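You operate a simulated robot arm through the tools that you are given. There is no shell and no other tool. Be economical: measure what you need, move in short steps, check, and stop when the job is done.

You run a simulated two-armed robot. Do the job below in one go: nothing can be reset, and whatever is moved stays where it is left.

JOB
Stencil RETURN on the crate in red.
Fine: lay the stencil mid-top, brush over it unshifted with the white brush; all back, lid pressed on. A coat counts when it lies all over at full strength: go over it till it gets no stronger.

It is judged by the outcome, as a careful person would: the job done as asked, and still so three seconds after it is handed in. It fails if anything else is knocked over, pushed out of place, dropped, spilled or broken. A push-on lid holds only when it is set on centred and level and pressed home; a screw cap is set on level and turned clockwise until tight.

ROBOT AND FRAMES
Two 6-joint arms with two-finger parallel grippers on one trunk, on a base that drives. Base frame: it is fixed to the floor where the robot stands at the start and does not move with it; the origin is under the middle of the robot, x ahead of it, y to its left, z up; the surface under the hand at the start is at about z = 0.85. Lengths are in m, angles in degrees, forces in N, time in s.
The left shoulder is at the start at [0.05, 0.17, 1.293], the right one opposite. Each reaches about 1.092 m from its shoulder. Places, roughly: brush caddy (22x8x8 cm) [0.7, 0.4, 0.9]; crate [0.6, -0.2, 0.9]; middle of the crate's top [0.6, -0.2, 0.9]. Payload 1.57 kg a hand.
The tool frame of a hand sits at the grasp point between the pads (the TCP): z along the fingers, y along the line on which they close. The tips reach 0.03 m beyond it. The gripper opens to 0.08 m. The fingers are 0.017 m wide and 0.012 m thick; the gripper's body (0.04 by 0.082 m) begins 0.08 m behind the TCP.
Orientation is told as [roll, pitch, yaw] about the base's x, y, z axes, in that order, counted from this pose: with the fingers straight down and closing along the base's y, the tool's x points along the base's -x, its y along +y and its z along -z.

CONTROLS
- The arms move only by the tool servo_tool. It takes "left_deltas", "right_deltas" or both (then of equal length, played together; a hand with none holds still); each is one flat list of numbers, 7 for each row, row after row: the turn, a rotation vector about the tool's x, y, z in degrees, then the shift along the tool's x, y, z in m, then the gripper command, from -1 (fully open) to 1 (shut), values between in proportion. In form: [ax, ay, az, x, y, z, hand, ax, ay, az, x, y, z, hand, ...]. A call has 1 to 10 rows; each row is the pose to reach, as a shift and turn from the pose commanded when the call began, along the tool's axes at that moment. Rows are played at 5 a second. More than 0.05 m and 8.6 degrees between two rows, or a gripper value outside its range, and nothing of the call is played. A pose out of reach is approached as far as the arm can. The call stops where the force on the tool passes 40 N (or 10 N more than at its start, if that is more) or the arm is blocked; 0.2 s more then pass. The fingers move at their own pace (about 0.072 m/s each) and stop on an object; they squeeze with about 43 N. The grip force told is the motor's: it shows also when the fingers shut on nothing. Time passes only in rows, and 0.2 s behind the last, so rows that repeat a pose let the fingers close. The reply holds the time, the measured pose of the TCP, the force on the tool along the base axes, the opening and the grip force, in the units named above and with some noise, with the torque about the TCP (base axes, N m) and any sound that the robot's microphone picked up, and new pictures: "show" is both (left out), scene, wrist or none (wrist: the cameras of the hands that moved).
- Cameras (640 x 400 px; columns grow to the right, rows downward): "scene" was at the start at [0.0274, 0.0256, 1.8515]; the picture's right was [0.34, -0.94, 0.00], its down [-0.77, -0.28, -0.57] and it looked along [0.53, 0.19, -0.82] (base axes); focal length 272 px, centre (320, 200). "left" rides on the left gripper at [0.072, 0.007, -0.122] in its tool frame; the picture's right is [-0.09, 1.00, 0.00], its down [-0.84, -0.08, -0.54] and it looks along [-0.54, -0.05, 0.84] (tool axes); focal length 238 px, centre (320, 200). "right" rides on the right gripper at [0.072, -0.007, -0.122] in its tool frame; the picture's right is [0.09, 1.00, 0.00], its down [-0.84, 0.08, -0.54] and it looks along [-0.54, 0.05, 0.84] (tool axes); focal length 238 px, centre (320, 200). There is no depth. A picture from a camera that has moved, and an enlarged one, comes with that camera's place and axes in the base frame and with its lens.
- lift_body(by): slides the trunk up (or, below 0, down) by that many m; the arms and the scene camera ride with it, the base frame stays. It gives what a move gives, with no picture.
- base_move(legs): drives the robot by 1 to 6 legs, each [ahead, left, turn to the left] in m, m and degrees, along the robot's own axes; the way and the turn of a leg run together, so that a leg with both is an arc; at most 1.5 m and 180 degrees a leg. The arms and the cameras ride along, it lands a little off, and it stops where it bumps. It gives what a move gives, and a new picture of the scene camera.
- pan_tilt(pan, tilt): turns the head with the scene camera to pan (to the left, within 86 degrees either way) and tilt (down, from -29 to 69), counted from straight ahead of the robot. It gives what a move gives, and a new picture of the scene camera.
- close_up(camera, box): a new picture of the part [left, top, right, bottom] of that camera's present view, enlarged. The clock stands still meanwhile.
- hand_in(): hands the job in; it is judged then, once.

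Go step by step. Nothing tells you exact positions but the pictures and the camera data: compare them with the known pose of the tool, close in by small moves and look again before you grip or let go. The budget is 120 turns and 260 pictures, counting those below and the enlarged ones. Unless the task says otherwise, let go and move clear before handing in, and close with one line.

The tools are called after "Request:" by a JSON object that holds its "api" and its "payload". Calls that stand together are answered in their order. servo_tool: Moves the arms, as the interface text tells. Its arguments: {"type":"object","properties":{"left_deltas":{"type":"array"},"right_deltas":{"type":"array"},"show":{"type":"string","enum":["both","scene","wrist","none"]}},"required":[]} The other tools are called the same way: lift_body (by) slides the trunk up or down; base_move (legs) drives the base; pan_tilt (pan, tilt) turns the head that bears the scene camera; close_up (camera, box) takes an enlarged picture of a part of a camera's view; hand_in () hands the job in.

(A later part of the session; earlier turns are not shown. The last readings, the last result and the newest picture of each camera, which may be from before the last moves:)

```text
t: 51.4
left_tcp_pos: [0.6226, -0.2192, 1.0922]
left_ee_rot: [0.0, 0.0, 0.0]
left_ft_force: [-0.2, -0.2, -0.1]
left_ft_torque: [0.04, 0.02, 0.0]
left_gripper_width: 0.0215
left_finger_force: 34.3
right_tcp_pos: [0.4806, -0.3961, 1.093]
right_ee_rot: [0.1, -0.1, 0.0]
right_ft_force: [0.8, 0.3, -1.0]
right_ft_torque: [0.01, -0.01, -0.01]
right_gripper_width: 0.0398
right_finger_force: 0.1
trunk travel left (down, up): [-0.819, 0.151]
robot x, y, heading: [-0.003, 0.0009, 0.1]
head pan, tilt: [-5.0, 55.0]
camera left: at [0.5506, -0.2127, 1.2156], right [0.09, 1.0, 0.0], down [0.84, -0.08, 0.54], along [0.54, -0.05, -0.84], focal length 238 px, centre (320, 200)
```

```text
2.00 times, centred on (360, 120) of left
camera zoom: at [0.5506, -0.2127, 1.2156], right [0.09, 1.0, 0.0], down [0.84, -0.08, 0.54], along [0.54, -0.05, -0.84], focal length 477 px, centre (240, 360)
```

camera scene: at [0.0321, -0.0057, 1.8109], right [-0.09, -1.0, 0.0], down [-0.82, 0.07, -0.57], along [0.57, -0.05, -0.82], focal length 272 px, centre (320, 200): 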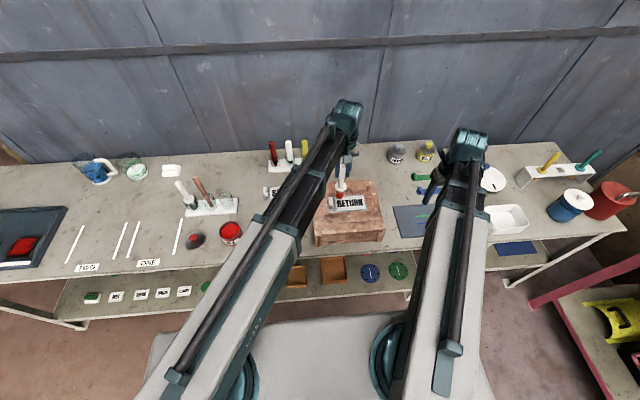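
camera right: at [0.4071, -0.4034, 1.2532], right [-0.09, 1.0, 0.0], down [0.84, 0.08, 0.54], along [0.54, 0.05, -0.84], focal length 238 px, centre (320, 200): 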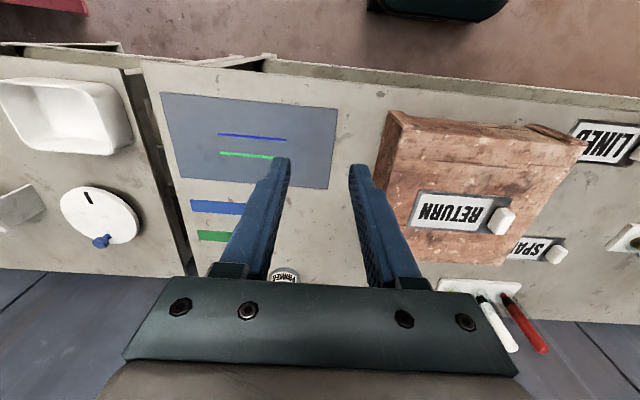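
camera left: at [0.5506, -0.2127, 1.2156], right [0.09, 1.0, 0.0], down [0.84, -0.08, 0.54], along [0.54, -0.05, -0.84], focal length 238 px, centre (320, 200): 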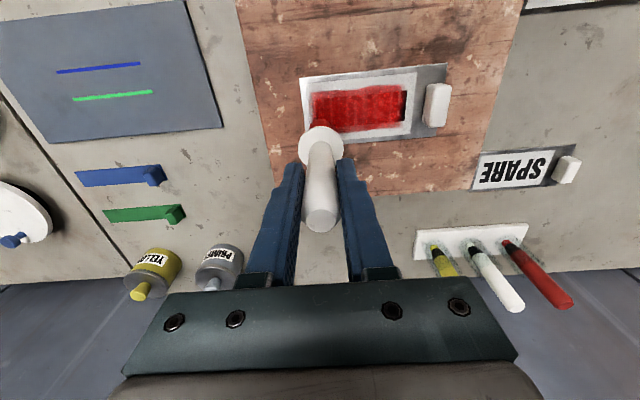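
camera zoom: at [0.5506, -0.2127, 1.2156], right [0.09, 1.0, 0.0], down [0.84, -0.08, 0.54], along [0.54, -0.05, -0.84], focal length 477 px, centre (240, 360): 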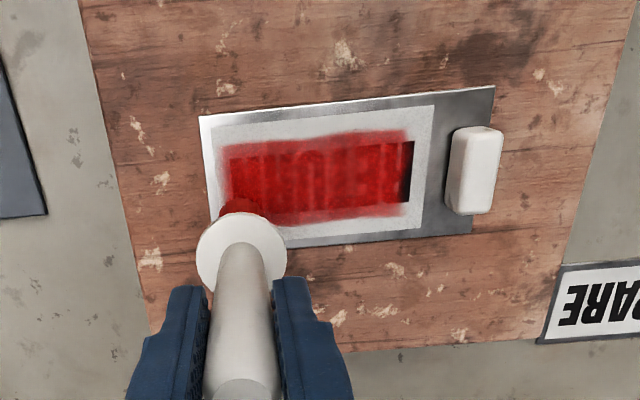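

Nearly all covered; only the edge of the first R is missing. I do further passes, reaching 8 mm farther at the tab end.

Request:
{"api": "servo_tool", "payload": {"left_deltas": [0, 0, 0, 0, 0.01, 0, 1, 0, 0, 0, 0, 0.022, 0, 1, 0, 0, 0, 0, 0.034, 0, 1, 0, 0, 0, 0, 0.046, 0, 1, 0, 0, 0, 0, 0.058, 0, 1, 0, 0, 0, 0, 0.07, 0, 1, 0, 0, 0, 0, 0.082, 0, 1, 0, 0, 0, 0, 0.098, 0, 1, 0, 0, 0, 0.008, 0.098, 0, 1, 0, 0, 0, 0.016, 0.098, 0, 1], "show": "none"}}

Request:
{"api": "servo_tool", "payload": {"left_deltas": [0, 0, 0, 0, -0.01, 0, 1, 0, 0, 0, 0, -0.02, 0, 1, 0, 0, 0, 0, -0.03, 0, 1, 0, 0, 0, 0, -0.04, 0, 1, 0, 0, 0, 0, -0.05, 0, 1, 0, 0, 0, 0, -0.06, 0, 1, 0, 0, 0, 0, -0.07, 0, 1, 0, 0, 0, 0, -0.08, 0, 1, 0, 0, 0, 0, -0.09, 0, 1, 0, 0, 0, -0.008, -0.097, 0, 1], "show": "wrist"}}

Request:
{"api": "close_up", "payload": {"camera": "left", "box": [240, 20, 480, 220]}}

```text
t: 53.6
left_tcp_pos: [0.6085, -0.1203, 1.0932]
left_ee_rot: [0.1, -0.1, 0.0]
left_ft_force: [0.6, -0.1, 0.5]
left_ft_torque: [0.07, 0.04, 0.01]
left_gripper_width: 0.0218
left_finger_force: 34.7
right_tcp_pos: [0.479, -0.3955, 1.0924]
right_ee_rot: [-0.1, -0.1, 0.0]
right_ft_force: [-0.4, -0.4, 0.0]
right_ft_torque: [0.0, 0.01, -0.03]
right_gripper_width: 0.0401
right_finger_force: 0.1
trunk travel left (down, up): [-0.819, 0.151]
robot x, y, heading: [0.0001, 0.0001, 0.2]
head pan, tilt: [-5.0, 55.0]
```

```text
t: 55.8
left_tcp_pos: [0.6165, -0.2188, 1.0929]
left_ee_rot: [-0.1, 0.0, 0.0]
left_ft_force: [0.6, 0.6, 0.4]
left_ft_torque: [-0.03, 0.0, -0.02]
left_gripper_width: 0.0219
left_finger_force: 34.8
right_tcp_pos: [0.4793, -0.3958, 1.0937]
right_ee_rot: [-0.1, -0.1, 0.0]
right_ft_force: [0.1, 0.2, 0.0]
right_ft_torque: [-0.03, -0.02, 0.01]
right_gripper_width: 0.04
right_finger_force: 0.1
trunk travel left (down, up): [-0.819, 0.151]
robot x, y, heading: [0.0008, -0.0012, 0.1]
head pan, tilt: [-5.0, 55.0]
camera left: at [0.5437, -0.2115, 1.2156], right [0.09, 1.0, 0.0], down [0.84, -0.08, 0.54], along [0.54, -0.05, -0.84], focal length 238 px, centre (320, 200)
```

left: 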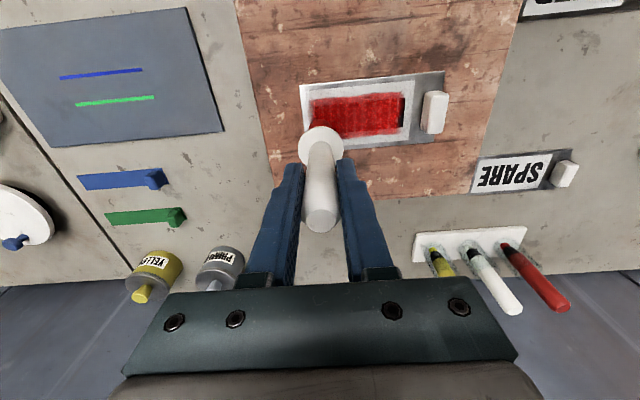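

```text
2.00 times, centred on (360, 120) of left
camera zoom: at [0.5437, -0.2115, 1.2156], right [0.09, 1.0, 0.0], down [0.84, -0.08, 0.54], along [0.54, -0.05, -0.84], focal length 477 px, centre (240, 360)
```

zoom: 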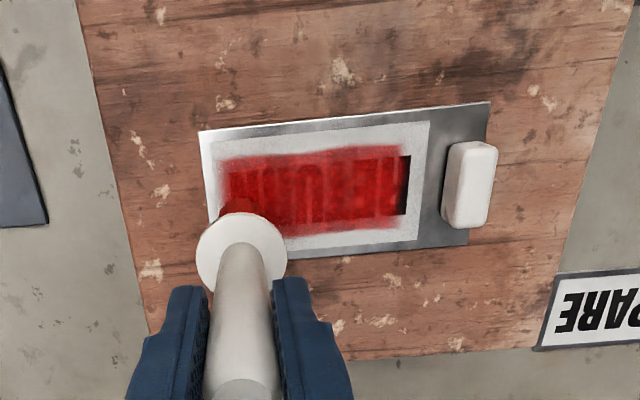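

The last pass barely added paint, so the brush is running dry. I lift and go back to the pot to reload.

Request:
{"api": "lift_body", "payload": {"by": 0.05}}

Request:
{"api": "servo_tool", "payload": {"left_deltas": [0, 0, 0, 0, 0.048, 0, 1, 0, 0, 0, 0, 0.096, 0, 1, 0, 0, 0, 0.006, 0.144, 0, 1, 0, 0, 0, 0.014, 0.192, 0, 1, 0, 0, 0, 0.022, 0.24, 0, 1, 0, 0, 0, 0.03, 0.288, 0, 1, 0, 0, 0, 0.038, 0.336, 0, 1, 0, 0, 0, 0.046, 0.384, 0, 1, 0, 0, 0, 0.054, 0.43, 0, 1, 0, 0, 0, 0.06, 0.46, 0, 1], "show": "none"}}

Request:
{"api": "close_up", "payload": {"camera": "scene", "box": [310, 160, 400, 250]}}

Request:
{"api": "close_up", "payload": {"camera": "right", "box": [430, 120, 590, 260]}}

```text
t: 56.7
left_tcp_pos: [0.6167, -0.2171, 1.1435]
left_ee_rot: [0.0, 0.0, 0.1]
left_ft_force: [0.1, 1.0, -0.8]
left_ft_torque: [-0.02, 0.01, 0.0]
left_gripper_width: 0.0214
left_finger_force: 34.6
right_tcp_pos: [0.4789, -0.3978, 1.1426]
right_ee_rot: [-0.1, -0.2, 0.0]
right_ft_force: [0.1, 0.5, -0.1]
right_ft_torque: [0.01, 0.01, 0.03]
right_gripper_width: 0.0401
right_finger_force: 0.0
trunk travel left (down, up): [-0.869, 0.101]
robot x, y, heading: [-0.0003, -0.0029, 0.2]
head pan, tilt: [-5.0, 55.0]
```

```text
t: 58.9
left_tcp_pos: [0.5546, 0.2423, 1.1433]
left_ee_rot: [0.0, -0.1, 0.0]
left_ft_force: [0.1, 0.3, -0.5]
left_ft_torque: [-0.01, -0.03, -0.03]
left_gripper_width: 0.0215
left_finger_force: 34.7
right_tcp_pos: [0.4801, -0.3959, 1.143]
right_ee_rot: [0.0, 0.0, 0.0]
right_ft_force: [0.4, 0.1, -0.4]
right_ft_torque: [-0.02, 0.01, -0.01]
right_gripper_width: 0.0401
right_finger_force: 0.0
trunk travel left (down, up): [-0.869, 0.101]
robot x, y, heading: [-0.002, 0.0014, -0.1]
head pan, tilt: [-5.0, 55.0]
```

```text
4.44 times, centred on (355, 205) of scene
camera zoom: at [0.0319, -0.0049, 1.8129], right [-0.09, -1.0, 0.0], down [-0.82, 0.07, -0.57], along [0.57, -0.05, -0.82], focal length 1210 px, centre (164, 178)
```

zoom: 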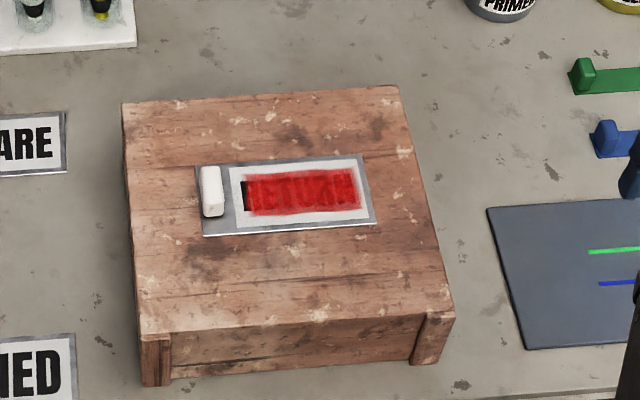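

```text
2.86 times, centred on (510, 190) of right
camera zoom: at [0.4068, -0.4029, 1.2644], right [-0.09, 1.0, 0.0], down [0.84, 0.08, 0.54], along [0.54, 0.05, -0.84], focal length 681 px, centre (-223, 229)
```

zoom: 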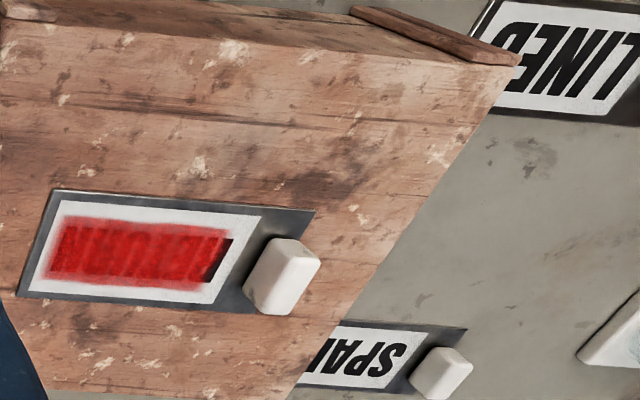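

Letters still show darker than the surrounding paint, so a second load is needed. I move over the pot and dip again.

Request:
{"api": "servo_tool", "payload": {"left_deltas": [0, 0, 0, 0.003, 0.024, 0, 1, 0, 0, 0, 0.006, 0.0467, 0, 1, 0, 0, 0, 0.006, 0.0467, 0, 1], "show": "none"}}

Request:
{"api": "close_up", "payload": {"camera": "left", "box": [220, 60, 420, 260]}}

```text
t: 59.7
left_tcp_pos: [0.5503, 0.2902, 1.1432]
left_ee_rot: [0.1, 0.0, 0.0]
left_ft_force: [0.2, -1.0, -0.9]
left_ft_torque: [0.03, 0.02, 0.0]
left_gripper_width: 0.0216
left_finger_force: 34.5
right_tcp_pos: [0.4795, -0.3958, 1.1439]
right_ee_rot: [-0.1, -0.1, 0.0]
right_ft_force: [0.2, -0.5, 0.3]
right_ft_torque: [-0.01, 0.06, -0.01]
right_gripper_width: 0.04
right_finger_force: 0.0
trunk travel left (down, up): [-0.869, 0.101]
robot x, y, heading: [0.0059, -0.0027, -0.0]
head pan, tilt: [-5.0, 55.0]
```

```text
2.00 times, centred on (320, 160) of left
camera zoom: at [0.4778, 0.2962, 1.2656], right [0.09, 1.0, 0.0], down [0.84, -0.08, 0.54], along [0.54, -0.05, -0.84], focal length 477 px, centre (320, 280)
```

zoom: 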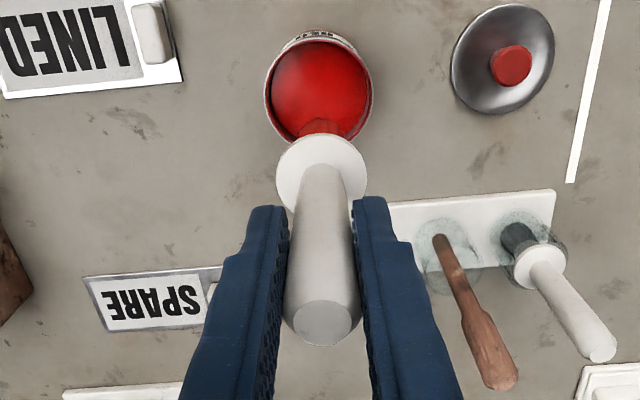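

Request:
{"api": "lift_body", "payload": {"by": -0.112}}

Request:
{"api": "lift_body", "payload": {"by": 0.112}}

Request:
{"api": "servo_tool", "payload": {"left_deltas": [0, 0, 0, -0.007, -0.045, 0, 1, 0, 0, 0, -0.014, -0.09, 0, 1, 0, 0, 0, -0.021, -0.135, 0, 1, 0, 0, 0, -0.028, -0.18, 0, 1, 0, 0, 0, -0.035, -0.225, 0, 1, 0, 0, 0, -0.042, -0.27, 0, 1, 0, 0, 0, -0.049, -0.315, 0, 1, 0, 0, 0, -0.056, -0.36, 0, 1, 0, 0, 0, -0.062, -0.4, 0, 1, 0, 0, 0, -0.066, -0.413, 0, 1], "show": "wrist"}}

Request:
{"api": "close_up", "payload": {"camera": "left", "box": [200, 40, 440, 240]}}

```text
t: 61.1
left_tcp_pos: [0.5499, 0.2894, 1.0318]
left_ee_rot: [-0.1, 0.0, 0.0]
left_ft_force: [-0.2, -0.5, -0.4]
left_ft_torque: [-0.02, -0.02, 0.02]
left_gripper_width: 0.0214
left_finger_force: 34.4
right_tcp_pos: [0.4796, -0.3958, 1.0316]
right_ee_rot: [0.0, -0.1, -0.1]
right_ft_force: [-0.5, 0.0, -0.4]
right_ft_torque: [-0.01, 0.0, 0.0]
right_gripper_width: 0.0399
right_finger_force: 0.1
trunk travel left (down, up): [-0.757, 0.213]
robot x, y, heading: [0.0031, 0.0012, -0.4]
head pan, tilt: [-5.0, 55.0]
```

```text
t: 62.6
left_tcp_pos: [0.5508, 0.2901, 1.1437]
left_ee_rot: [0.0, 0.0, 0.0]
left_ft_force: [0.2, -0.6, 0.1]
left_ft_torque: [0.0, 0.02, -0.02]
left_gripper_width: 0.0219
left_finger_force: 34.6
right_tcp_pos: [0.4795, -0.3958, 1.1426]
right_ee_rot: [-0.1, -0.1, 0.0]
right_ft_force: [0.0, 0.4, -0.4]
right_ft_torque: [0.04, -0.01, -0.01]
right_gripper_width: 0.0403
right_finger_force: 0.0
trunk travel left (down, up): [-0.869, 0.101]
robot x, y, heading: [-0.0031, 0.0022, 0.1]
head pan, tilt: [-5.0, 55.0]
```

```text
t: 64.8
left_tcp_pos: [0.6173, -0.1236, 1.1435]
left_ee_rot: [0.0, 0.0, 0.1]
left_ft_force: [-0.5, 0.3, -1.3]
left_ft_torque: [0.0, 0.01, -0.02]
left_gripper_width: 0.0221
left_finger_force: 34.9
right_tcp_pos: [0.48, -0.3959, 1.1435]
right_ee_rot: [-0.1, -0.1, 0.0]
right_ft_force: [0.6, -0.2, 0.3]
right_ft_torque: [0.0, 0.02, 0.0]
right_gripper_width: 0.0402
right_finger_force: 0.1
trunk travel left (down, up): [-0.869, 0.101]
robot x, y, heading: [-0.0004, 0.0013, 0.1]
head pan, tilt: [-5.0, 55.0]
camera left: at [0.5452, -0.1169, 1.2655], right [0.09, 1.0, 0.0], down [0.84, -0.08, 0.54], along [0.54, -0.05, -0.84], focal length 238 px, centre (320, 200)
```

left: 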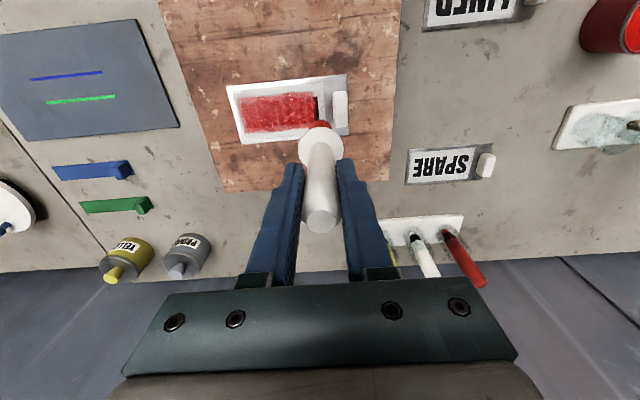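

```text
2.00 times, centred on (320, 140) of left
camera zoom: at [0.5452, -0.1169, 1.2655], right [0.09, 1.0, 0.0], down [0.84, -0.08, 0.54], along [0.54, -0.05, -0.84], focal length 477 px, centre (320, 320)
```

zoom: 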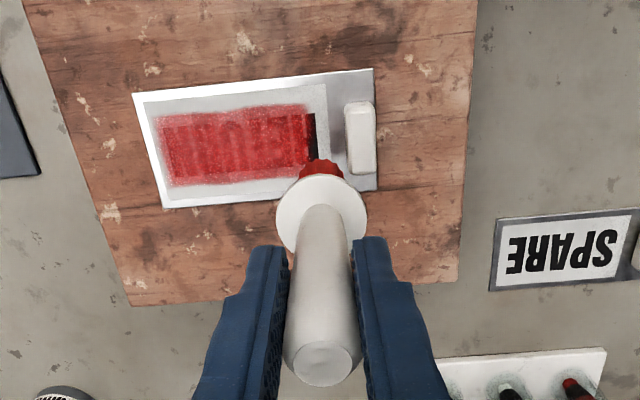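

Reloaded and above the missed strip. I lower to the same brushing height and make the next passes.

Request:
{"api": "lift_body", "payload": {"by": -0.05}}

Request:
{"api": "servo_tool", "payload": {"left_deltas": [0, 0, 0, 0.009, 0.002, 0, 1, 0, 0, 0, -0.007, 0.002, 0, 1, 0, 0, 0, -0.007, -0.012, 0, 1, 0, 0, 0, -0.007, -0.024, 0, 1, 0, 0, 0, -0.007, -0.036, 0, 1, 0, 0, 0, -0.007, -0.048, 0, 1, 0, 0, 0, -0.007, -0.06, 0, 1, 0, 0, 0, -0.007, -0.072, 0, 1, 0, 0, 0, -0.007, -0.084, 0, 1, 0, 0, 0, -0.007, -0.096, 0, 1], "show": "none"}}

Request:
{"api": "servo_tool", "payload": {"left_deltas": [0, 0, 0, 0.014, 0, 0, 1, 0, 0, 0, 0.014, 0.012, 0, 1, 0, 0, 0, 0.014, 0.024, 0, 1, 0, 0, 0, 0.014, 0.036, 0, 1, 0, 0, 0, 0.014, 0.048, 0, 1, 0, 0, 0, 0.014, 0.06, 0, 1, 0, 0, 0, 0.014, 0.072, 0, 1, 0, 0, 0, 0.014, 0.084, 0, 1, 0, 0, 0, 0.014, 0.096, 0, 1, 0, 0, 0, 0.007, 0.096, 0, 1], "show": "wrist"}}

Request:
{"api": "close_up", "payload": {"camera": "left", "box": [160, 20, 400, 220]}}

```text
t: 65.7
left_tcp_pos: [0.6178, -0.1226, 1.0931]
left_ee_rot: [0.0, 0.1, -0.1]
left_ft_force: [-0.2, -0.5, 2.8]
left_ft_torque: [0.02, 0.12, 0.02]
left_gripper_width: 0.0216
left_finger_force: 34.6
right_tcp_pos: [0.4808, -0.3968, 1.0931]
right_ee_rot: [0.0, 0.0, 0.1]
right_ft_force: [0.7, 0.4, 0.5]
right_ft_torque: [0.02, 0.03, -0.02]
right_gripper_width: 0.0398
right_finger_force: 0.1
trunk travel left (down, up): [-0.819, 0.151]
robot x, y, heading: [-0.0014, -0.0016, 0.4]
head pan, tilt: [-5.0, 55.0]
```

```text
t: 67.9
left_tcp_pos: [0.6233, -0.2183, 1.0936]
left_ee_rot: [0.1, 0.0, 0.0]
left_ft_force: [0.1, -0.3, 0.1]
left_ft_torque: [0.01, 0.01, 0.0]
left_gripper_width: 0.0216
left_finger_force: 34.1
right_tcp_pos: [0.4795, -0.3971, 1.0924]
right_ee_rot: [0.0, -0.1, 0.0]
right_ft_force: [-0.3, 0.3, 0.3]
right_ft_torque: [0.02, -0.03, 0.0]
right_gripper_width: 0.0399
right_finger_force: 0.1
trunk travel left (down, up): [-0.819, 0.151]
robot x, y, heading: [-0.003, 0.0026, -0.2]
head pan, tilt: [-5.0, 55.0]
```

```text
t: 70.1
left_tcp_pos: [0.6173, -0.1228, 1.0931]
left_ee_rot: [0.0, 0.0, 0.1]
left_ft_force: [0.4, 0.3, -0.5]
left_ft_torque: [0.01, 0.02, -0.01]
left_gripper_width: 0.0216
left_finger_force: 34.8
right_tcp_pos: [0.4804, -0.396, 1.092]
right_ee_rot: [0.1, -0.1, 0.0]
right_ft_force: [0.8, -0.1, 0.0]
right_ft_torque: [-0.02, 0.0, 0.01]
right_gripper_width: 0.0398
right_finger_force: 0.0
trunk travel left (down, up): [-0.819, 0.151]
robot x, y, heading: [0.0018, 0.0036, 0.1]
head pan, tilt: [-5.0, 55.0]
camera left: at [0.5452, -0.1169, 1.2154], right [0.09, 1.0, 0.0], down [0.84, -0.08, 0.54], along [0.54, -0.05, -0.84], focal length 238 px, centre (320, 200)
```

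left: 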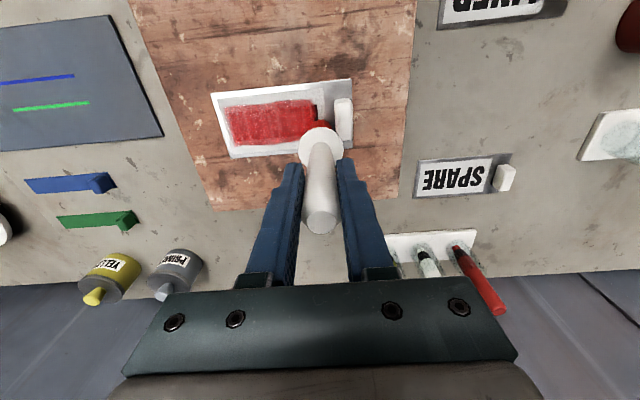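

```text
2.00 times, centred on (280, 120) of left
camera zoom: at [0.5452, -0.1169, 1.2154], right [0.09, 1.0, 0.0], down [0.84, -0.08, 0.54], along [0.54, -0.05, -0.84], focal length 477 px, centre (400, 360)
```

zoom: 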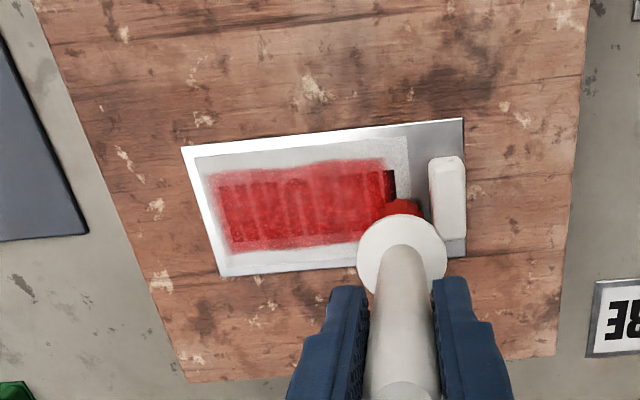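

Contact at this end seems lost (force ~0). I lower 1.5 mm and work the tab end, checking force.

Request:
{"api": "lift_body", "payload": {"by": -0.0015}}

Request:
{"api": "servo_tool", "payload": {"left_deltas": [0, 0, 0, 0.004, 0, 0, 1, 0, 0, 0, 0.009, 0, 0, 1, 0, 0, 0, 0.009, -0.008, 0, 1, 0, 0, 0, 0, -0.008, 0, 1, 0, 0, 0, -0.007, -0.008, 0, 1, 0, 0, 0, -0.007, 0, 0, 1], "show": "none"}}

Request:
{"api": "close_up", "payload": {"camera": "left", "box": [160, 20, 400, 220]}}

Request:
{"api": "close_up", "payload": {"camera": "right", "box": [430, 120, 590, 260]}}

```text
t: 70.6
left_tcp_pos: [0.6176, -0.1221, 1.0929]
left_ee_rot: [0.0, -0.1, 0.0]
left_ft_force: [2.2, -0.6, 19.2]
left_ft_torque: [0.0, -0.51, -0.04]
left_gripper_width: 0.0213
left_finger_force: 34.8
right_tcp_pos: [0.4789, -0.3972, 1.0926]
right_ee_rot: [-0.1, -0.1, 0.0]
right_ft_force: [-0.9, -0.3, -0.7]
right_ft_torque: [-0.03, 0.01, -0.01]
right_gripper_width: 0.0402
right_finger_force: 0.0
trunk travel left (down, up): [-0.817, 0.153]
robot x, y, heading: [0.0005, 0.0013, 0.0]
head pan, tilt: [-5.0, 55.0]
```

```text
t: 72.0
left_tcp_pos: [0.6236, -0.1234, 1.092]
left_ee_rot: [-0.1, -0.2, 0.0]
left_ft_force: [1.1, -3.5, 10.1]
left_ft_torque: [-0.46, -0.02, 0.01]
left_gripper_width: 0.0217
left_finger_force: 34.4
right_tcp_pos: [0.4792, -0.3968, 1.0914]
right_ee_rot: [-0.1, 0.0, 0.1]
right_ft_force: [0.0, -0.7, 0.1]
right_ft_torque: [0.04, -0.01, -0.02]
right_gripper_width: 0.0399
right_finger_force: 0.1
trunk travel left (down, up): [-0.817, 0.153]
robot x, y, heading: [-0.0, 0.0029, -0.0]
head pan, tilt: [-5.0, 55.0]
```

```text
2.00 times, centred on (280, 120) of left
camera zoom: at [0.5509, -0.1173, 1.2143], right [0.09, 1.0, 0.0], down [0.84, -0.08, 0.54], along [0.54, -0.05, -0.84], focal length 477 px, centre (400, 360)
```

zoom: 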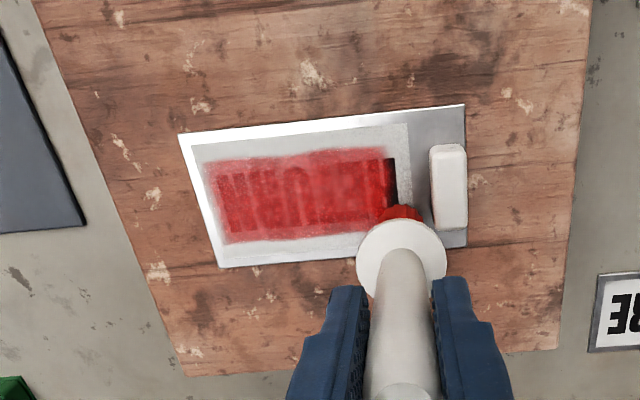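

```text
2.86 times, centred on (510, 190) of right
camera zoom: at [0.4063, -0.4033, 1.213], right [-0.09, 1.0, 0.0], down [0.84, 0.08, 0.54], along [0.54, 0.05, -0.84], focal length 681 px, centre (-223, 229)
```

zoom: 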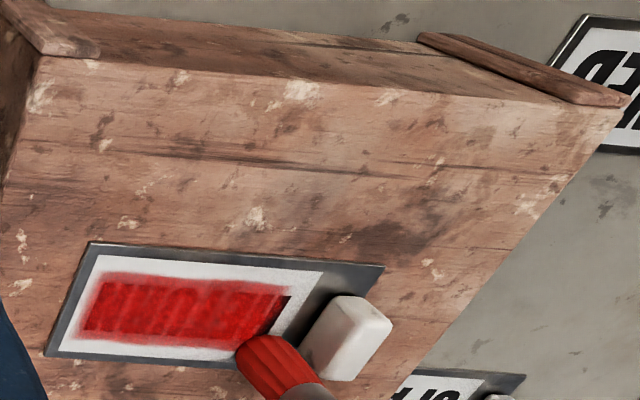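

The strip by the first R still isn't taking paint although I'm pressing there. I look closely at the actual contact.

Request:
{"api": "close_up", "payload": {"camera": "scene", "box": [315, 165, 385, 235]}}

Request:
{"api": "close_up", "payload": {"camera": "right", "box": [440, 170, 540, 250]}}

Request:
{"api": "close_up", "payload": {"camera": "left", "box": [260, 80, 360, 160]}}

```text
5.71 times, centred on (350, 200) of scene
camera zoom: at [0.0312, -0.0055, 1.7614], right [-0.09, -1.0, 0.0], down [-0.82, 0.07, -0.57], along [0.57, -0.05, -0.82], focal length 1556 px, centre (149, 200)
```

zoom: 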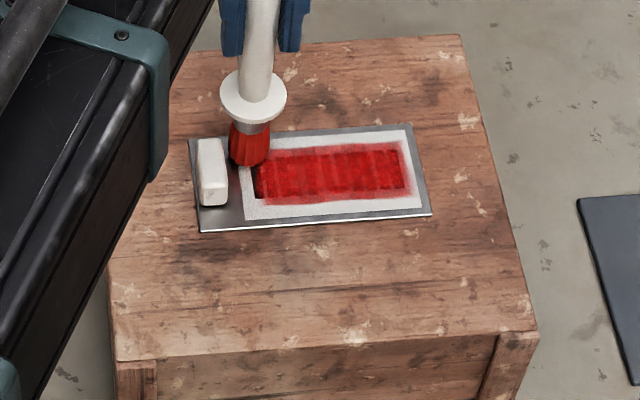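

```text
5.00 times, centred on (490, 210) of right
camera zoom: at [0.4063, -0.4033, 1.213], right [-0.09, 1.0, 0.0], down [0.84, 0.08, 0.54], along [0.54, 0.05, -0.84], focal length 1192 px, centre (-530, 150)
```

zoom: 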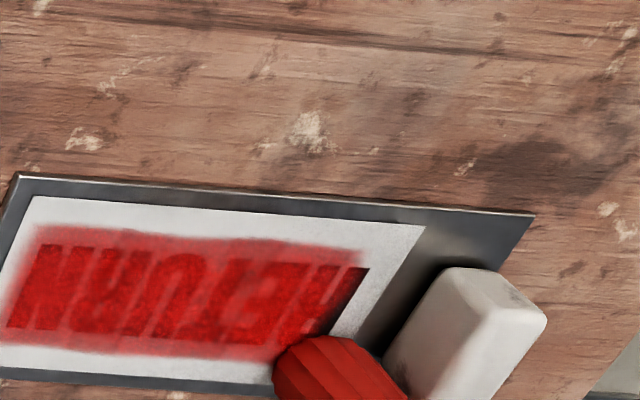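

```text
5.00 times, centred on (310, 120) of left
camera zoom: at [0.5509, -0.1173, 1.2143], right [0.09, 1.0, 0.0], down [0.84, -0.08, 0.54], along [0.54, -0.05, -0.84], focal length 1192 px, centre (370, 600)
```

zoom: 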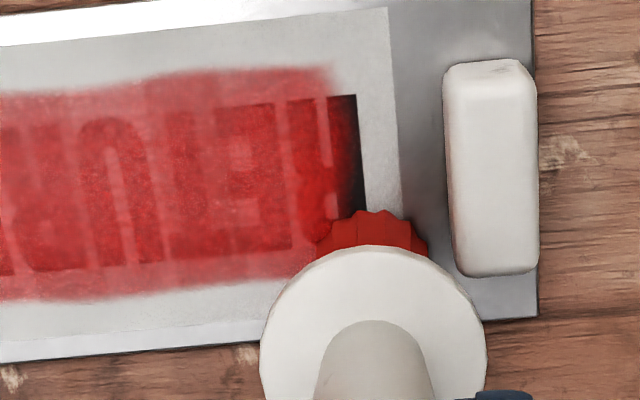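

The bristles do appear to touch beside the R. I scrub this end along x with firm contact, then lift and compare.

Request:
{"api": "servo_tool", "payload": {"left_deltas": [0, 0, 0, 0.006, 0.001, 0, 1, 0, 0, 0, 0.012, 0.001, 0, 1, 0, 0, 0, 0.018, 0.001, 0, 1, 0, 0, 0, 0.012, -0.003, 0, 1, 0, 0, 0, 0.006, -0.003, 0, 1, 0, 0, 0, 0, -0.003, 0, 1, 0, 0, 0, 0.006, 0.001, 0, 1, 0, 0, 0, 0.012, 0.001, 0, 1, 0, 0, 0, 0.018, 0.001, 0, 1], "show": "none"}}

Request:
{"api": "close_up", "payload": {"camera": "scene", "box": [315, 165, 385, 235]}}

Request:
{"api": "lift_body", "payload": {"by": 0.05}}

Request:
{"api": "close_up", "payload": {"camera": "scene", "box": [315, 165, 385, 235]}}

```text
t: 74.0
left_tcp_pos: [0.6055, -0.1218, 1.092]
left_ee_rot: [0.0, -0.1, 0.0]
left_ft_force: [1.8, 0.5, 9.5]
left_ft_torque: [0.01, -0.37, -0.01]
left_gripper_width: 0.0216
left_finger_force: 34.6
right_tcp_pos: [0.4805, -0.3968, 1.0921]
right_ee_rot: [-0.2, -0.1, 0.1]
right_ft_force: [-0.3, 0.3, -0.3]
right_ft_torque: [-0.01, -0.02, 0.0]
right_gripper_width: 0.04
right_finger_force: 0.0
trunk travel left (down, up): [-0.817, 0.153]
robot x, y, heading: [-0.0016, -0.0004, 0.2]
head pan, tilt: [-5.0, 55.0]
```

```text
5.71 times, centred on (350, 200) of scene
camera zoom: at [0.0316, -0.0052, 1.7614], right [-0.09, -1.0, 0.0], down [-0.82, 0.07, -0.57], along [0.57, -0.05, -0.82], focal length 1556 px, centre (149, 200)
```

zoom: 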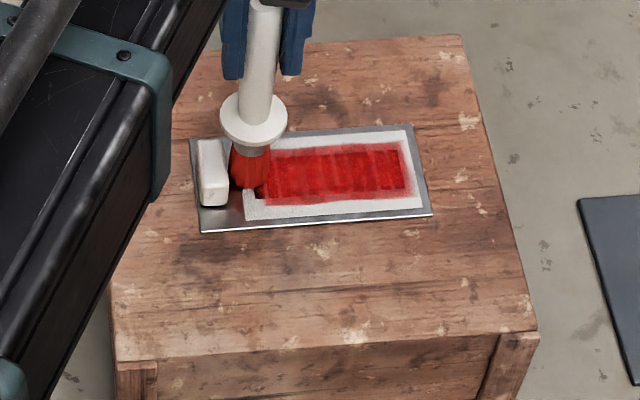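

```text
t: 74.9
left_tcp_pos: [0.6077, -0.1231, 1.1414]
left_ee_rot: [-0.1, 0.0, 0.1]
left_ft_force: [0.1, 0.6, 0.4]
left_ft_torque: [0.02, 0.0, 0.01]
left_gripper_width: 0.0214
left_finger_force: 34.4
right_tcp_pos: [0.4807, -0.3968, 1.1409]
right_ee_rot: [0.0, -0.1, 0.0]
right_ft_force: [-0.2, 1.0, 1.0]
right_ft_torque: [0.0, 0.03, -0.03]
right_gripper_width: 0.04
right_finger_force: 0.0
trunk travel left (down, up): [-0.867, 0.103]
robot x, y, heading: [-0.0013, -0.0012, -0.0]
head pan, tilt: [-5.0, 55.0]
```

```text
5.71 times, centred on (350, 200) of scene
camera zoom: at [0.0324, -0.0056, 1.8113], right [-0.09, -1.0, 0.0], down [-0.82, 0.07, -0.57], along [0.57, -0.05, -0.82], focal length 1556 px, centre (149, 200)
```

zoom: 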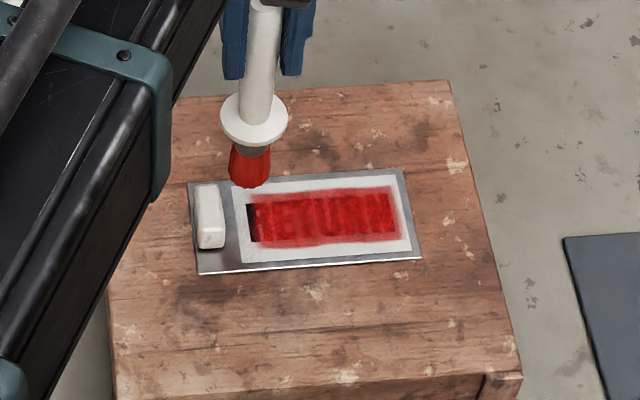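

No paint went on the margin either while pressing, so the brush may be dry at this point. I reload and then start with firm contact right at the R end.

Request:
{"api": "servo_tool", "payload": {"left_deltas": [0, 0, 0, 0.006, 0.045, 0, 1, 0, 0, 0, 0.012, 0.09, 0, 1, 0, 0, 0, 0.018, 0.135, 0, 1, 0, 0, 0, 0.024, 0.18, 0, 1, 0, 0, 0, 0.03, 0.225, 0, 1, 0, 0, 0, 0.036, 0.27, 0, 1, 0, 0, 0, 0.042, 0.315, 0, 1, 0, 0, 0, 0.048, 0.36, 0, 1, 0, 0, 0, 0.056, 0.4, 0, 1, 0, 0, 0, 0.056, 0.412, 0, 1], "show": "wrist"}}

Request:
{"api": "close_up", "payload": {"camera": "scene", "box": [320, 170, 380, 230]}}

Request:
{"api": "close_up", "payload": {"camera": "scene", "box": [190, 170, 270, 250]}}

```text
t: 77.1
left_tcp_pos: [0.5491, 0.2887, 1.1418]
left_ee_rot: [0.1, 0.0, -0.1]
left_ft_force: [0.2, -0.3, -0.6]
left_ft_torque: [-0.04, 0.0, 0.0]
left_gripper_width: 0.0216
left_finger_force: 34.4
right_tcp_pos: [0.4801, -0.3962, 1.1421]
right_ee_rot: [0.0, -0.1, 0.0]
right_ft_force: [-0.3, -0.5, 0.2]
right_ft_torque: [0.0, -0.02, 0.03]
right_gripper_width: 0.0399
right_finger_force: 0.1
trunk travel left (down, up): [-0.867, 0.103]
robot x, y, heading: [-0.0007, 0.003, 0.2]
head pan, tilt: [-5.0, 55.0]
camera left: at [0.478, 0.296, 1.264], right [0.09, 1.0, 0.0], down [0.84, -0.08, 0.54], along [0.54, -0.05, -0.84], focal length 238 px, centre (320, 200)
```

left: 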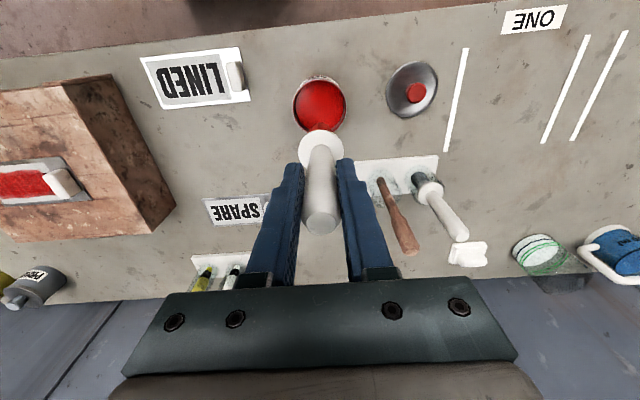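

```text
6.67 times, centred on (350, 200) of scene
camera zoom: at [0.0323, -0.0055, 1.8114], right [-0.09, -1.0, 0.0], down [-0.82, 0.07, -0.57], along [0.57, -0.05, -0.82], focal length 1816 px, centre (120, 200)
```

zoom: 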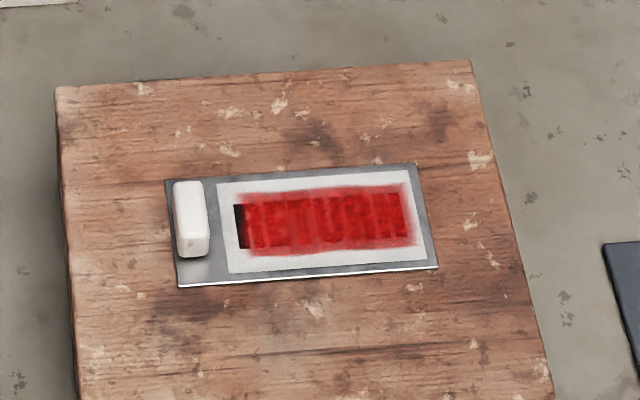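

```text
5.00 times, centred on (230, 210) of scene
camera zoom: at [0.0323, -0.0055, 1.8114], right [-0.09, -1.0, 0.0], down [-0.82, 0.07, -0.57], along [0.57, -0.05, -0.82], focal length 1362 px, centre (770, 150)
```

zoom: 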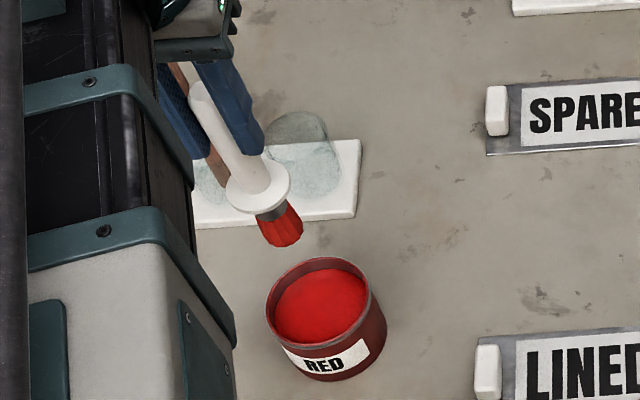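

The strip is just the R's stem, still unpainted. I dip again here and go straight to that end.

Request:
{"api": "lift_body", "payload": {"by": -0.112}}

Request:
{"api": "lift_body", "payload": {"by": 0.112}}

Request:
{"api": "servo_tool", "payload": {"left_deltas": [0, 0, 0, -0.007, -0.045, 0, 1, 0, 0, 0, -0.014, -0.09, 0, 1, 0, 0, 0, -0.021, -0.135, 0, 1, 0, 0, 0, -0.028, -0.18, 0, 1, 0, 0, 0, -0.035, -0.225, 0, 1, 0, 0, 0, -0.042, -0.27, 0, 1, 0, 0, 0, -0.049, -0.315, 0, 1, 0, 0, 0, -0.056, -0.36, 0, 1, 0, 0, 0, -0.062, -0.4, 0, 1, 0, 0, 0, -0.067, -0.414, 0, 1], "show": "none"}}

Request:
{"api": "lift_body", "payload": {"by": -0.049}}

Request:
{"api": "lift_body", "payload": {"by": -0.001}}

Request:
{"api": "lift_body", "payload": {"by": 0.03}}

Request:
{"api": "close_up", "payload": {"camera": "left", "box": [240, 40, 380, 160]}}

Request:
{"api": "close_up", "payload": {"camera": "scene", "box": [320, 170, 380, 230]}}

```text
t: 78.6
left_tcp_pos: [0.5497, 0.2893, 1.0294]
left_ee_rot: [0.0, 0.1, 0.1]
left_ft_force: [0.1, -0.1, -0.2]
left_ft_torque: [0.03, -0.04, -0.03]
left_gripper_width: 0.0215
left_finger_force: 34.5
right_tcp_pos: [0.4805, -0.3954, 1.0294]
right_ee_rot: [0.0, -0.1, 0.0]
right_ft_force: [-0.1, 0.7, 0.1]
right_ft_torque: [0.0, -0.01, 0.0]
right_gripper_width: 0.0401
right_finger_force: 0.0
trunk travel left (down, up): [-0.755, 0.215]
robot x, y, heading: [-0.0005, 0.0013, -0.2]
head pan, tilt: [-5.0, 55.0]
```

```text
t: 80.0
left_tcp_pos: [0.5509, 0.2894, 1.1419]
left_ee_rot: [0.0, 0.0, -0.1]
left_ft_force: [0.3, -0.3, -0.4]
left_ft_torque: [-0.02, 0.05, 0.0]
left_gripper_width: 0.0215
left_finger_force: 34.8
right_tcp_pos: [0.48, -0.3973, 1.1419]
right_ee_rot: [0.0, -0.1, 0.0]
right_ft_force: [0.9, 0.8, -0.2]
right_ft_torque: [-0.05, 0.02, -0.02]
right_gripper_width: 0.0399
right_finger_force: 0.0
trunk travel left (down, up): [-0.867, 0.103]
robot x, y, heading: [0.0031, -0.0036, 0.0]
head pan, tilt: [-5.0, 55.0]
```

```text
t: 82.2
left_tcp_pos: [0.6167, -0.1256, 1.1415]
left_ee_rot: [0.0, -0.1, -0.1]
left_ft_force: [-1.0, -0.3, 0.4]
left_ft_torque: [0.02, 0.0, 0.01]
left_gripper_width: 0.0216
left_finger_force: 34.4
right_tcp_pos: [0.4807, -0.3959, 1.1422]
right_ee_rot: [-0.1, -0.1, 0.0]
right_ft_force: [-0.5, 0.3, -0.7]
right_ft_torque: [0.0, -0.04, -0.03]
right_gripper_width: 0.0399
right_finger_force: 0.1
trunk travel left (down, up): [-0.867, 0.103]
robot x, y, heading: [0.0012, -0.0007, -0.1]
head pan, tilt: [-5.0, 55.0]
```

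```text
t: 83.1
left_tcp_pos: [0.6175, -0.1251, 1.0913]
left_ee_rot: [-0.1, -0.1, 0.0]
left_ft_force: [0.8, -0.5, -1.7]
left_ft_torque: [0.02, 0.05, 0.0]
left_gripper_width: 0.0216
left_finger_force: 34.7
right_tcp_pos: [0.4801, -0.3975, 1.0933]
right_ee_rot: [0.0, -0.1, 0.1]
right_ft_force: [0.1, 0.5, 0.5]
right_ft_torque: [-0.02, 0.0, 0.04]
right_gripper_width: 0.04
right_finger_force: 0.0
trunk travel left (down, up): [-0.818, 0.152]
robot x, y, heading: [0.0024, 0.0018, -0.1]
head pan, tilt: [-5.0, 55.0]
```

```text
t: 83.6
left_tcp_pos: [0.6166, -0.1249, 1.091]
left_ee_rot: [0.1, -0.1, 0.1]
left_ft_force: [-0.5, -0.2, 4.9]
left_ft_torque: [-0.02, -0.08, 0.0]
left_gripper_width: 0.0215
left_finger_force: 35.0
right_tcp_pos: [0.4807, -0.3964, 1.0926]
right_ee_rot: [-0.1, 0.0, 0.0]
right_ft_force: [0.1, 0.5, 0.1]
right_ft_torque: [-0.01, -0.02, 0.01]
right_gripper_width: 0.0399
right_finger_force: 0.0
trunk travel left (down, up): [-0.817, 0.153]
robot x, y, heading: [0.0021, 0.0007, -0.1]
head pan, tilt: [-5.0, 55.0]
```

```text
t: 84.4
left_tcp_pos: [0.6171, -0.1244, 1.1226]
left_ee_rot: [0.0, 0.1, 0.0]
left_ft_force: [0.1, -0.5, -1.0]
left_ft_torque: [-0.01, 0.04, 0.0]
left_gripper_width: 0.0214
left_finger_force: 34.8
right_tcp_pos: [0.4794, -0.3964, 1.1218]
right_ee_rot: [0.0, -0.1, 0.0]
right_ft_force: [0.2, 0.6, -0.4]
right_ft_torque: [-0.01, 0.05, 0.01]
right_gripper_width: 0.04
right_finger_force: 0.1
trunk travel left (down, up): [-0.847, 0.123]
robot x, y, heading: [-0.0017, -0.0021, -0.3]
head pan, tilt: [-5.0, 55.0]
```

```text
3.33 times, centred on (310, 100) of left
camera zoom: at [0.545, -0.1185, 1.244], right [0.09, 1.0, 0.0], down [0.84, -0.08, 0.54], along [0.54, -0.05, -0.84], focal length 794 px, centre (353, 533)
```

zoom: 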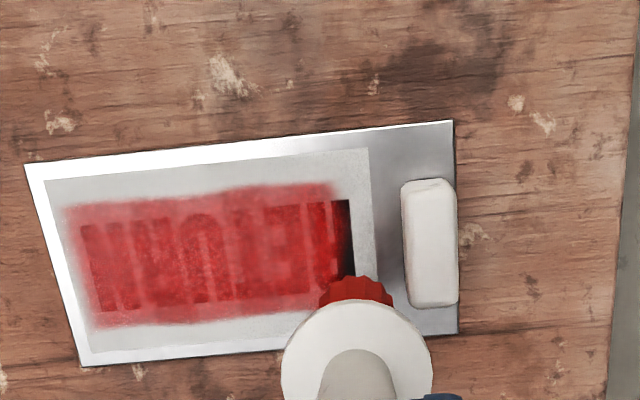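

```text
6.67 times, centred on (350, 200) of scene
camera zoom: at [0.0324, -0.0056, 1.7914], right [-0.09, -1.0, 0.0], down [-0.82, 0.07, -0.57], along [0.57, -0.05, -0.82], focal length 1816 px, centre (120, 200)
```

zoom: 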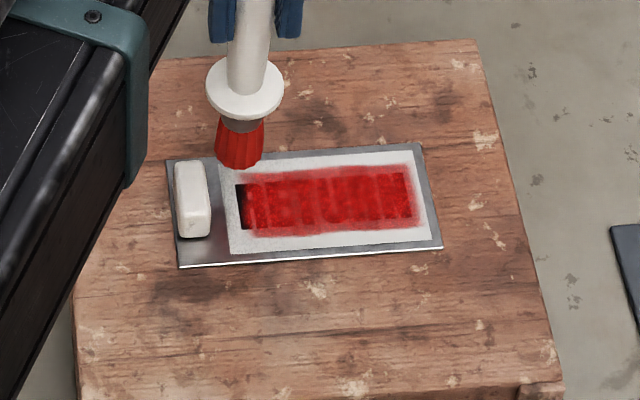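

Still unclear whether paint lands at the R stem. I pull the hand back for an unobstructed close look at the whole plate.

Request:
{"api": "lift_body", "payload": {"by": 0.02}}

Request:
{"api": "servo_tool", "payload": {"left_deltas": [0, 0, 0, -0.03, -0.01, 0, 1, 0, 0, 0, -0.06, -0.02, 0, 1, 0, 0, 0, -0.08, -0.035, 0, 1, 0, 0, 0, -0.08, -0.035, 0, 1], "show": "none"}}

Request:
{"api": "close_up", "payload": {"camera": "left", "box": [240, 0, 380, 90]}}

Request:
{"api": "close_up", "payload": {"camera": "right", "box": [420, 140, 540, 240]}}

Request:
{"api": "close_up", "payload": {"camera": "scene", "box": [325, 180, 375, 220]}}

```text
t: 85.0
left_tcp_pos: [0.6172, -0.1245, 1.142]
left_ee_rot: [0.0, 0.0, 0.1]
left_ft_force: [-0.2, -0.4, -0.7]
left_ft_torque: [-0.02, 0.03, -0.01]
left_gripper_width: 0.0215
left_finger_force: 34.7
right_tcp_pos: [0.4797, -0.3975, 1.1416]
right_ee_rot: [0.0, -0.2, 0.0]
right_ft_force: [0.0, 0.7, -0.6]
right_ft_torque: [0.03, -0.02, 0.02]
right_gripper_width: 0.0401
right_finger_force: 0.0
trunk travel left (down, up): [-0.867, 0.103]
robot x, y, heading: [-0.0001, 0.0011, 0.1]
head pan, tilt: [-5.0, 55.0]
```

```text
t: 86.0
left_tcp_pos: [0.6981, -0.1604, 1.1434]
left_ee_rot: [0.0, 0.0, -0.1]
left_ft_force: [0.2, 0.5, -1.1]
left_ft_torque: [-0.04, -0.05, 0.01]
left_gripper_width: 0.0213
left_finger_force: 34.9
right_tcp_pos: [0.4807, -0.3973, 1.1413]
right_ee_rot: [-0.1, -0.1, 0.0]
right_ft_force: [-0.3, -0.9, -0.1]
right_ft_torque: [0.01, 0.0, 0.04]
right_gripper_width: 0.0398
right_finger_force: 0.0
trunk travel left (down, up): [-0.867, 0.103]
robot x, y, heading: [-0.0007, 0.0008, 0.1]
head pan, tilt: [-5.0, 55.0]
```

```text
4.44 times, centred on (310, 45) of left
camera zoom: at [0.6262, -0.1534, 1.2642], right [0.09, 1.0, 0.0], down [0.84, -0.08, 0.54], along [0.54, -0.05, -0.84], focal length 1059 px, centre (364, 889)
```

zoom: 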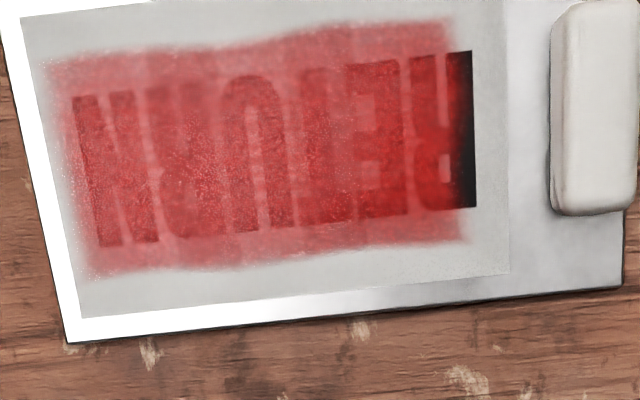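

```text
4.00 times, centred on (480, 190) of right
camera zoom: at [0.4067, -0.403, 1.2629], right [-0.09, 1.0, 0.0], down [0.84, 0.08, 0.54], along [0.54, 0.05, -0.84], focal length 953 px, centre (-320, 240)
```

zoom: 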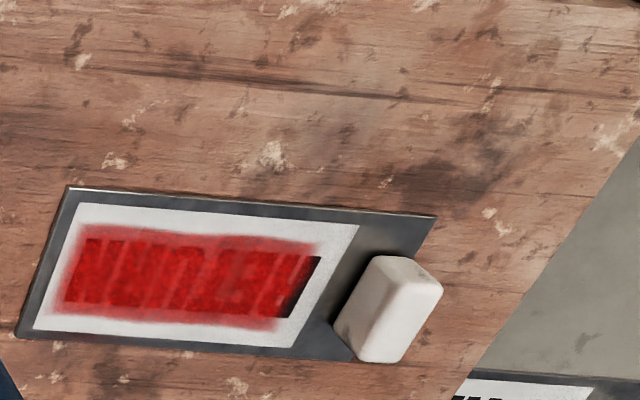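

```text
10.00 times, centred on (350, 200) of scene
camera zoom: at [0.0317, -0.0052, 1.8114], right [-0.09, -1.0, 0.0], down [-0.82, 0.07, -0.57], along [0.57, -0.05, -0.82], focal length 2724 px, centre (20, 200)
```

zoom: 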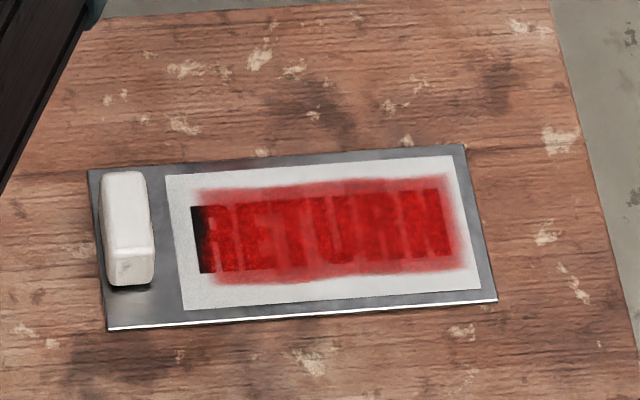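

Clear view: all letters are coated, only the first R's outer stem fades. I go back and work at y≈−0.133, just inside the stem, with firm contact.

Request:
{"api": "servo_tool", "payload": {"left_deltas": [0, 0, 0, 0.03, 0.01, 0, 1, 0, 0, 0, 0.06, 0.02, 0, 1, 0, 0, 0, 0.0815, 0.027, 0, 1, 0, 0, 0, 0.0815, 0.027, 0, 1], "show": "none"}}

Request:
{"api": "lift_body", "payload": {"by": -0.051}}

Request:
{"api": "servo_tool", "payload": {"left_deltas": [0, 0, 0, 0.005, 0, 0, 1, 0, 0, 0, 0.01, 0, 0, 1, 0, 0, 0, 0.005, 0.002, 0, 1, 0, 0, 0, 0, 0.002, 0, 1, 0, 0, 0, -0.005, 0.002, 0, 1, 0, 0, 0, -0.01, 0, 0, 1, 0, 0, 0, -0.005, 0, 0, 1, 0, 0, 0, 0, 0, 0, 1], "show": "none"}}

Request:
{"api": "close_up", "payload": {"camera": "right", "box": [420, 120, 560, 250]}}

Request:
{"api": "close_up", "payload": {"camera": "left", "box": [240, 60, 380, 180]}}

```text
t: 87.0
left_tcp_pos: [0.6171, -0.1326, 1.1424]
left_ee_rot: [0.0, -0.1, 0.0]
left_ft_force: [-0.2, 0.1, -0.5]
left_ft_torque: [0.0, 0.04, 0.02]
left_gripper_width: 0.0213
left_finger_force: 34.3
right_tcp_pos: [0.4797, -0.3965, 1.1413]
right_ee_rot: [-0.2, -0.1, 0.1]
right_ft_force: [0.2, 0.2, 0.3]
right_ft_torque: [-0.02, 0.0, -0.03]
right_gripper_width: 0.0399
right_finger_force: 0.0
trunk travel left (down, up): [-0.867, 0.103]
robot x, y, heading: [0.0001, 0.0028, -0.1]
head pan, tilt: [-5.0, 55.0]
```

```text
t: 88.0
left_tcp_pos: [0.6157, -0.1323, 1.0904]
left_ee_rot: [0.0, 0.1, 0.1]
left_ft_force: [-2.6, 0.9, 4.1]
left_ft_torque: [0.08, 0.22, 0.01]
left_gripper_width: 0.0217
left_finger_force: 34.6
right_tcp_pos: [0.4792, -0.3973, 1.0915]
right_ee_rot: [-0.1, -0.1, 0.0]
right_ft_force: [0.6, -0.4, -0.8]
right_ft_torque: [-0.01, 0.03, -0.01]
right_gripper_width: 0.0401
right_finger_force: 0.2
trunk travel left (down, up): [-0.816, 0.154]
robot x, y, heading: [0.0013, -0.0005, -0.1]
head pan, tilt: [-5.0, 55.0]
```

```text
t: 89.8
left_tcp_pos: [0.6167, -0.1319, 1.0908]
left_ee_rot: [0.0, 0.0, 0.0]
left_ft_force: [1.4, -0.1, 4.5]
left_ft_torque: [0.02, -0.16, 0.01]
left_gripper_width: 0.0217
left_finger_force: 34.7
right_tcp_pos: [0.4793, -0.3968, 1.0906]
right_ee_rot: [-0.1, -0.1, 0.0]
right_ft_force: [0.3, 0.4, 0.0]
right_ft_torque: [0.01, 0.02, 0.01]
right_gripper_width: 0.0399
right_finger_force: 0.0
trunk travel left (down, up): [-0.816, 0.154]
robot x, y, heading: [0.001, 0.0017, -0.1]
head pan, tilt: [-5.0, 55.0]
```

```text
3.08 times, centred on (490, 185) of right
camera zoom: at [0.4069, -0.4031, 1.2118], right [-0.09, 1.0, 0.0], down [0.84, 0.08, 0.54], along [0.54, 0.05, -0.84], focal length 733 px, centre (-203, 246)
```

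zoom: 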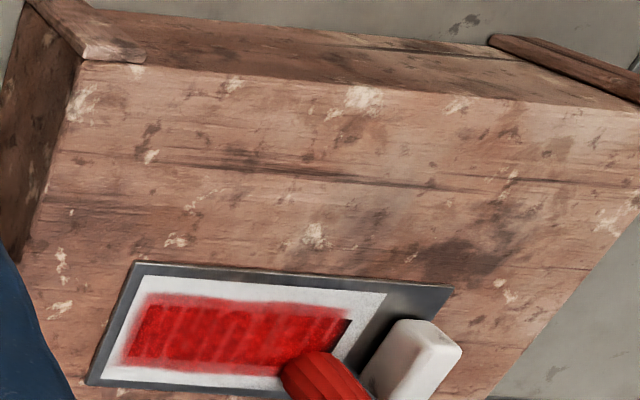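

```text
3.33 times, centred on (310, 120) of left
camera zoom: at [0.5449, -0.1263, 1.2131], right [0.09, 1.0, 0.0], down [0.84, -0.08, 0.54], along [0.54, -0.05, -0.84], focal length 794 px, centre (353, 467)
```

zoom: 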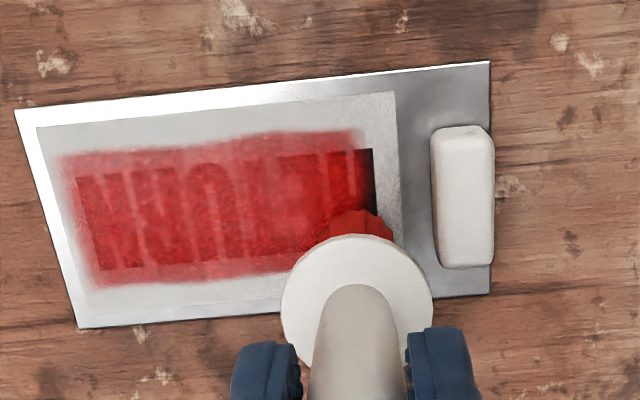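

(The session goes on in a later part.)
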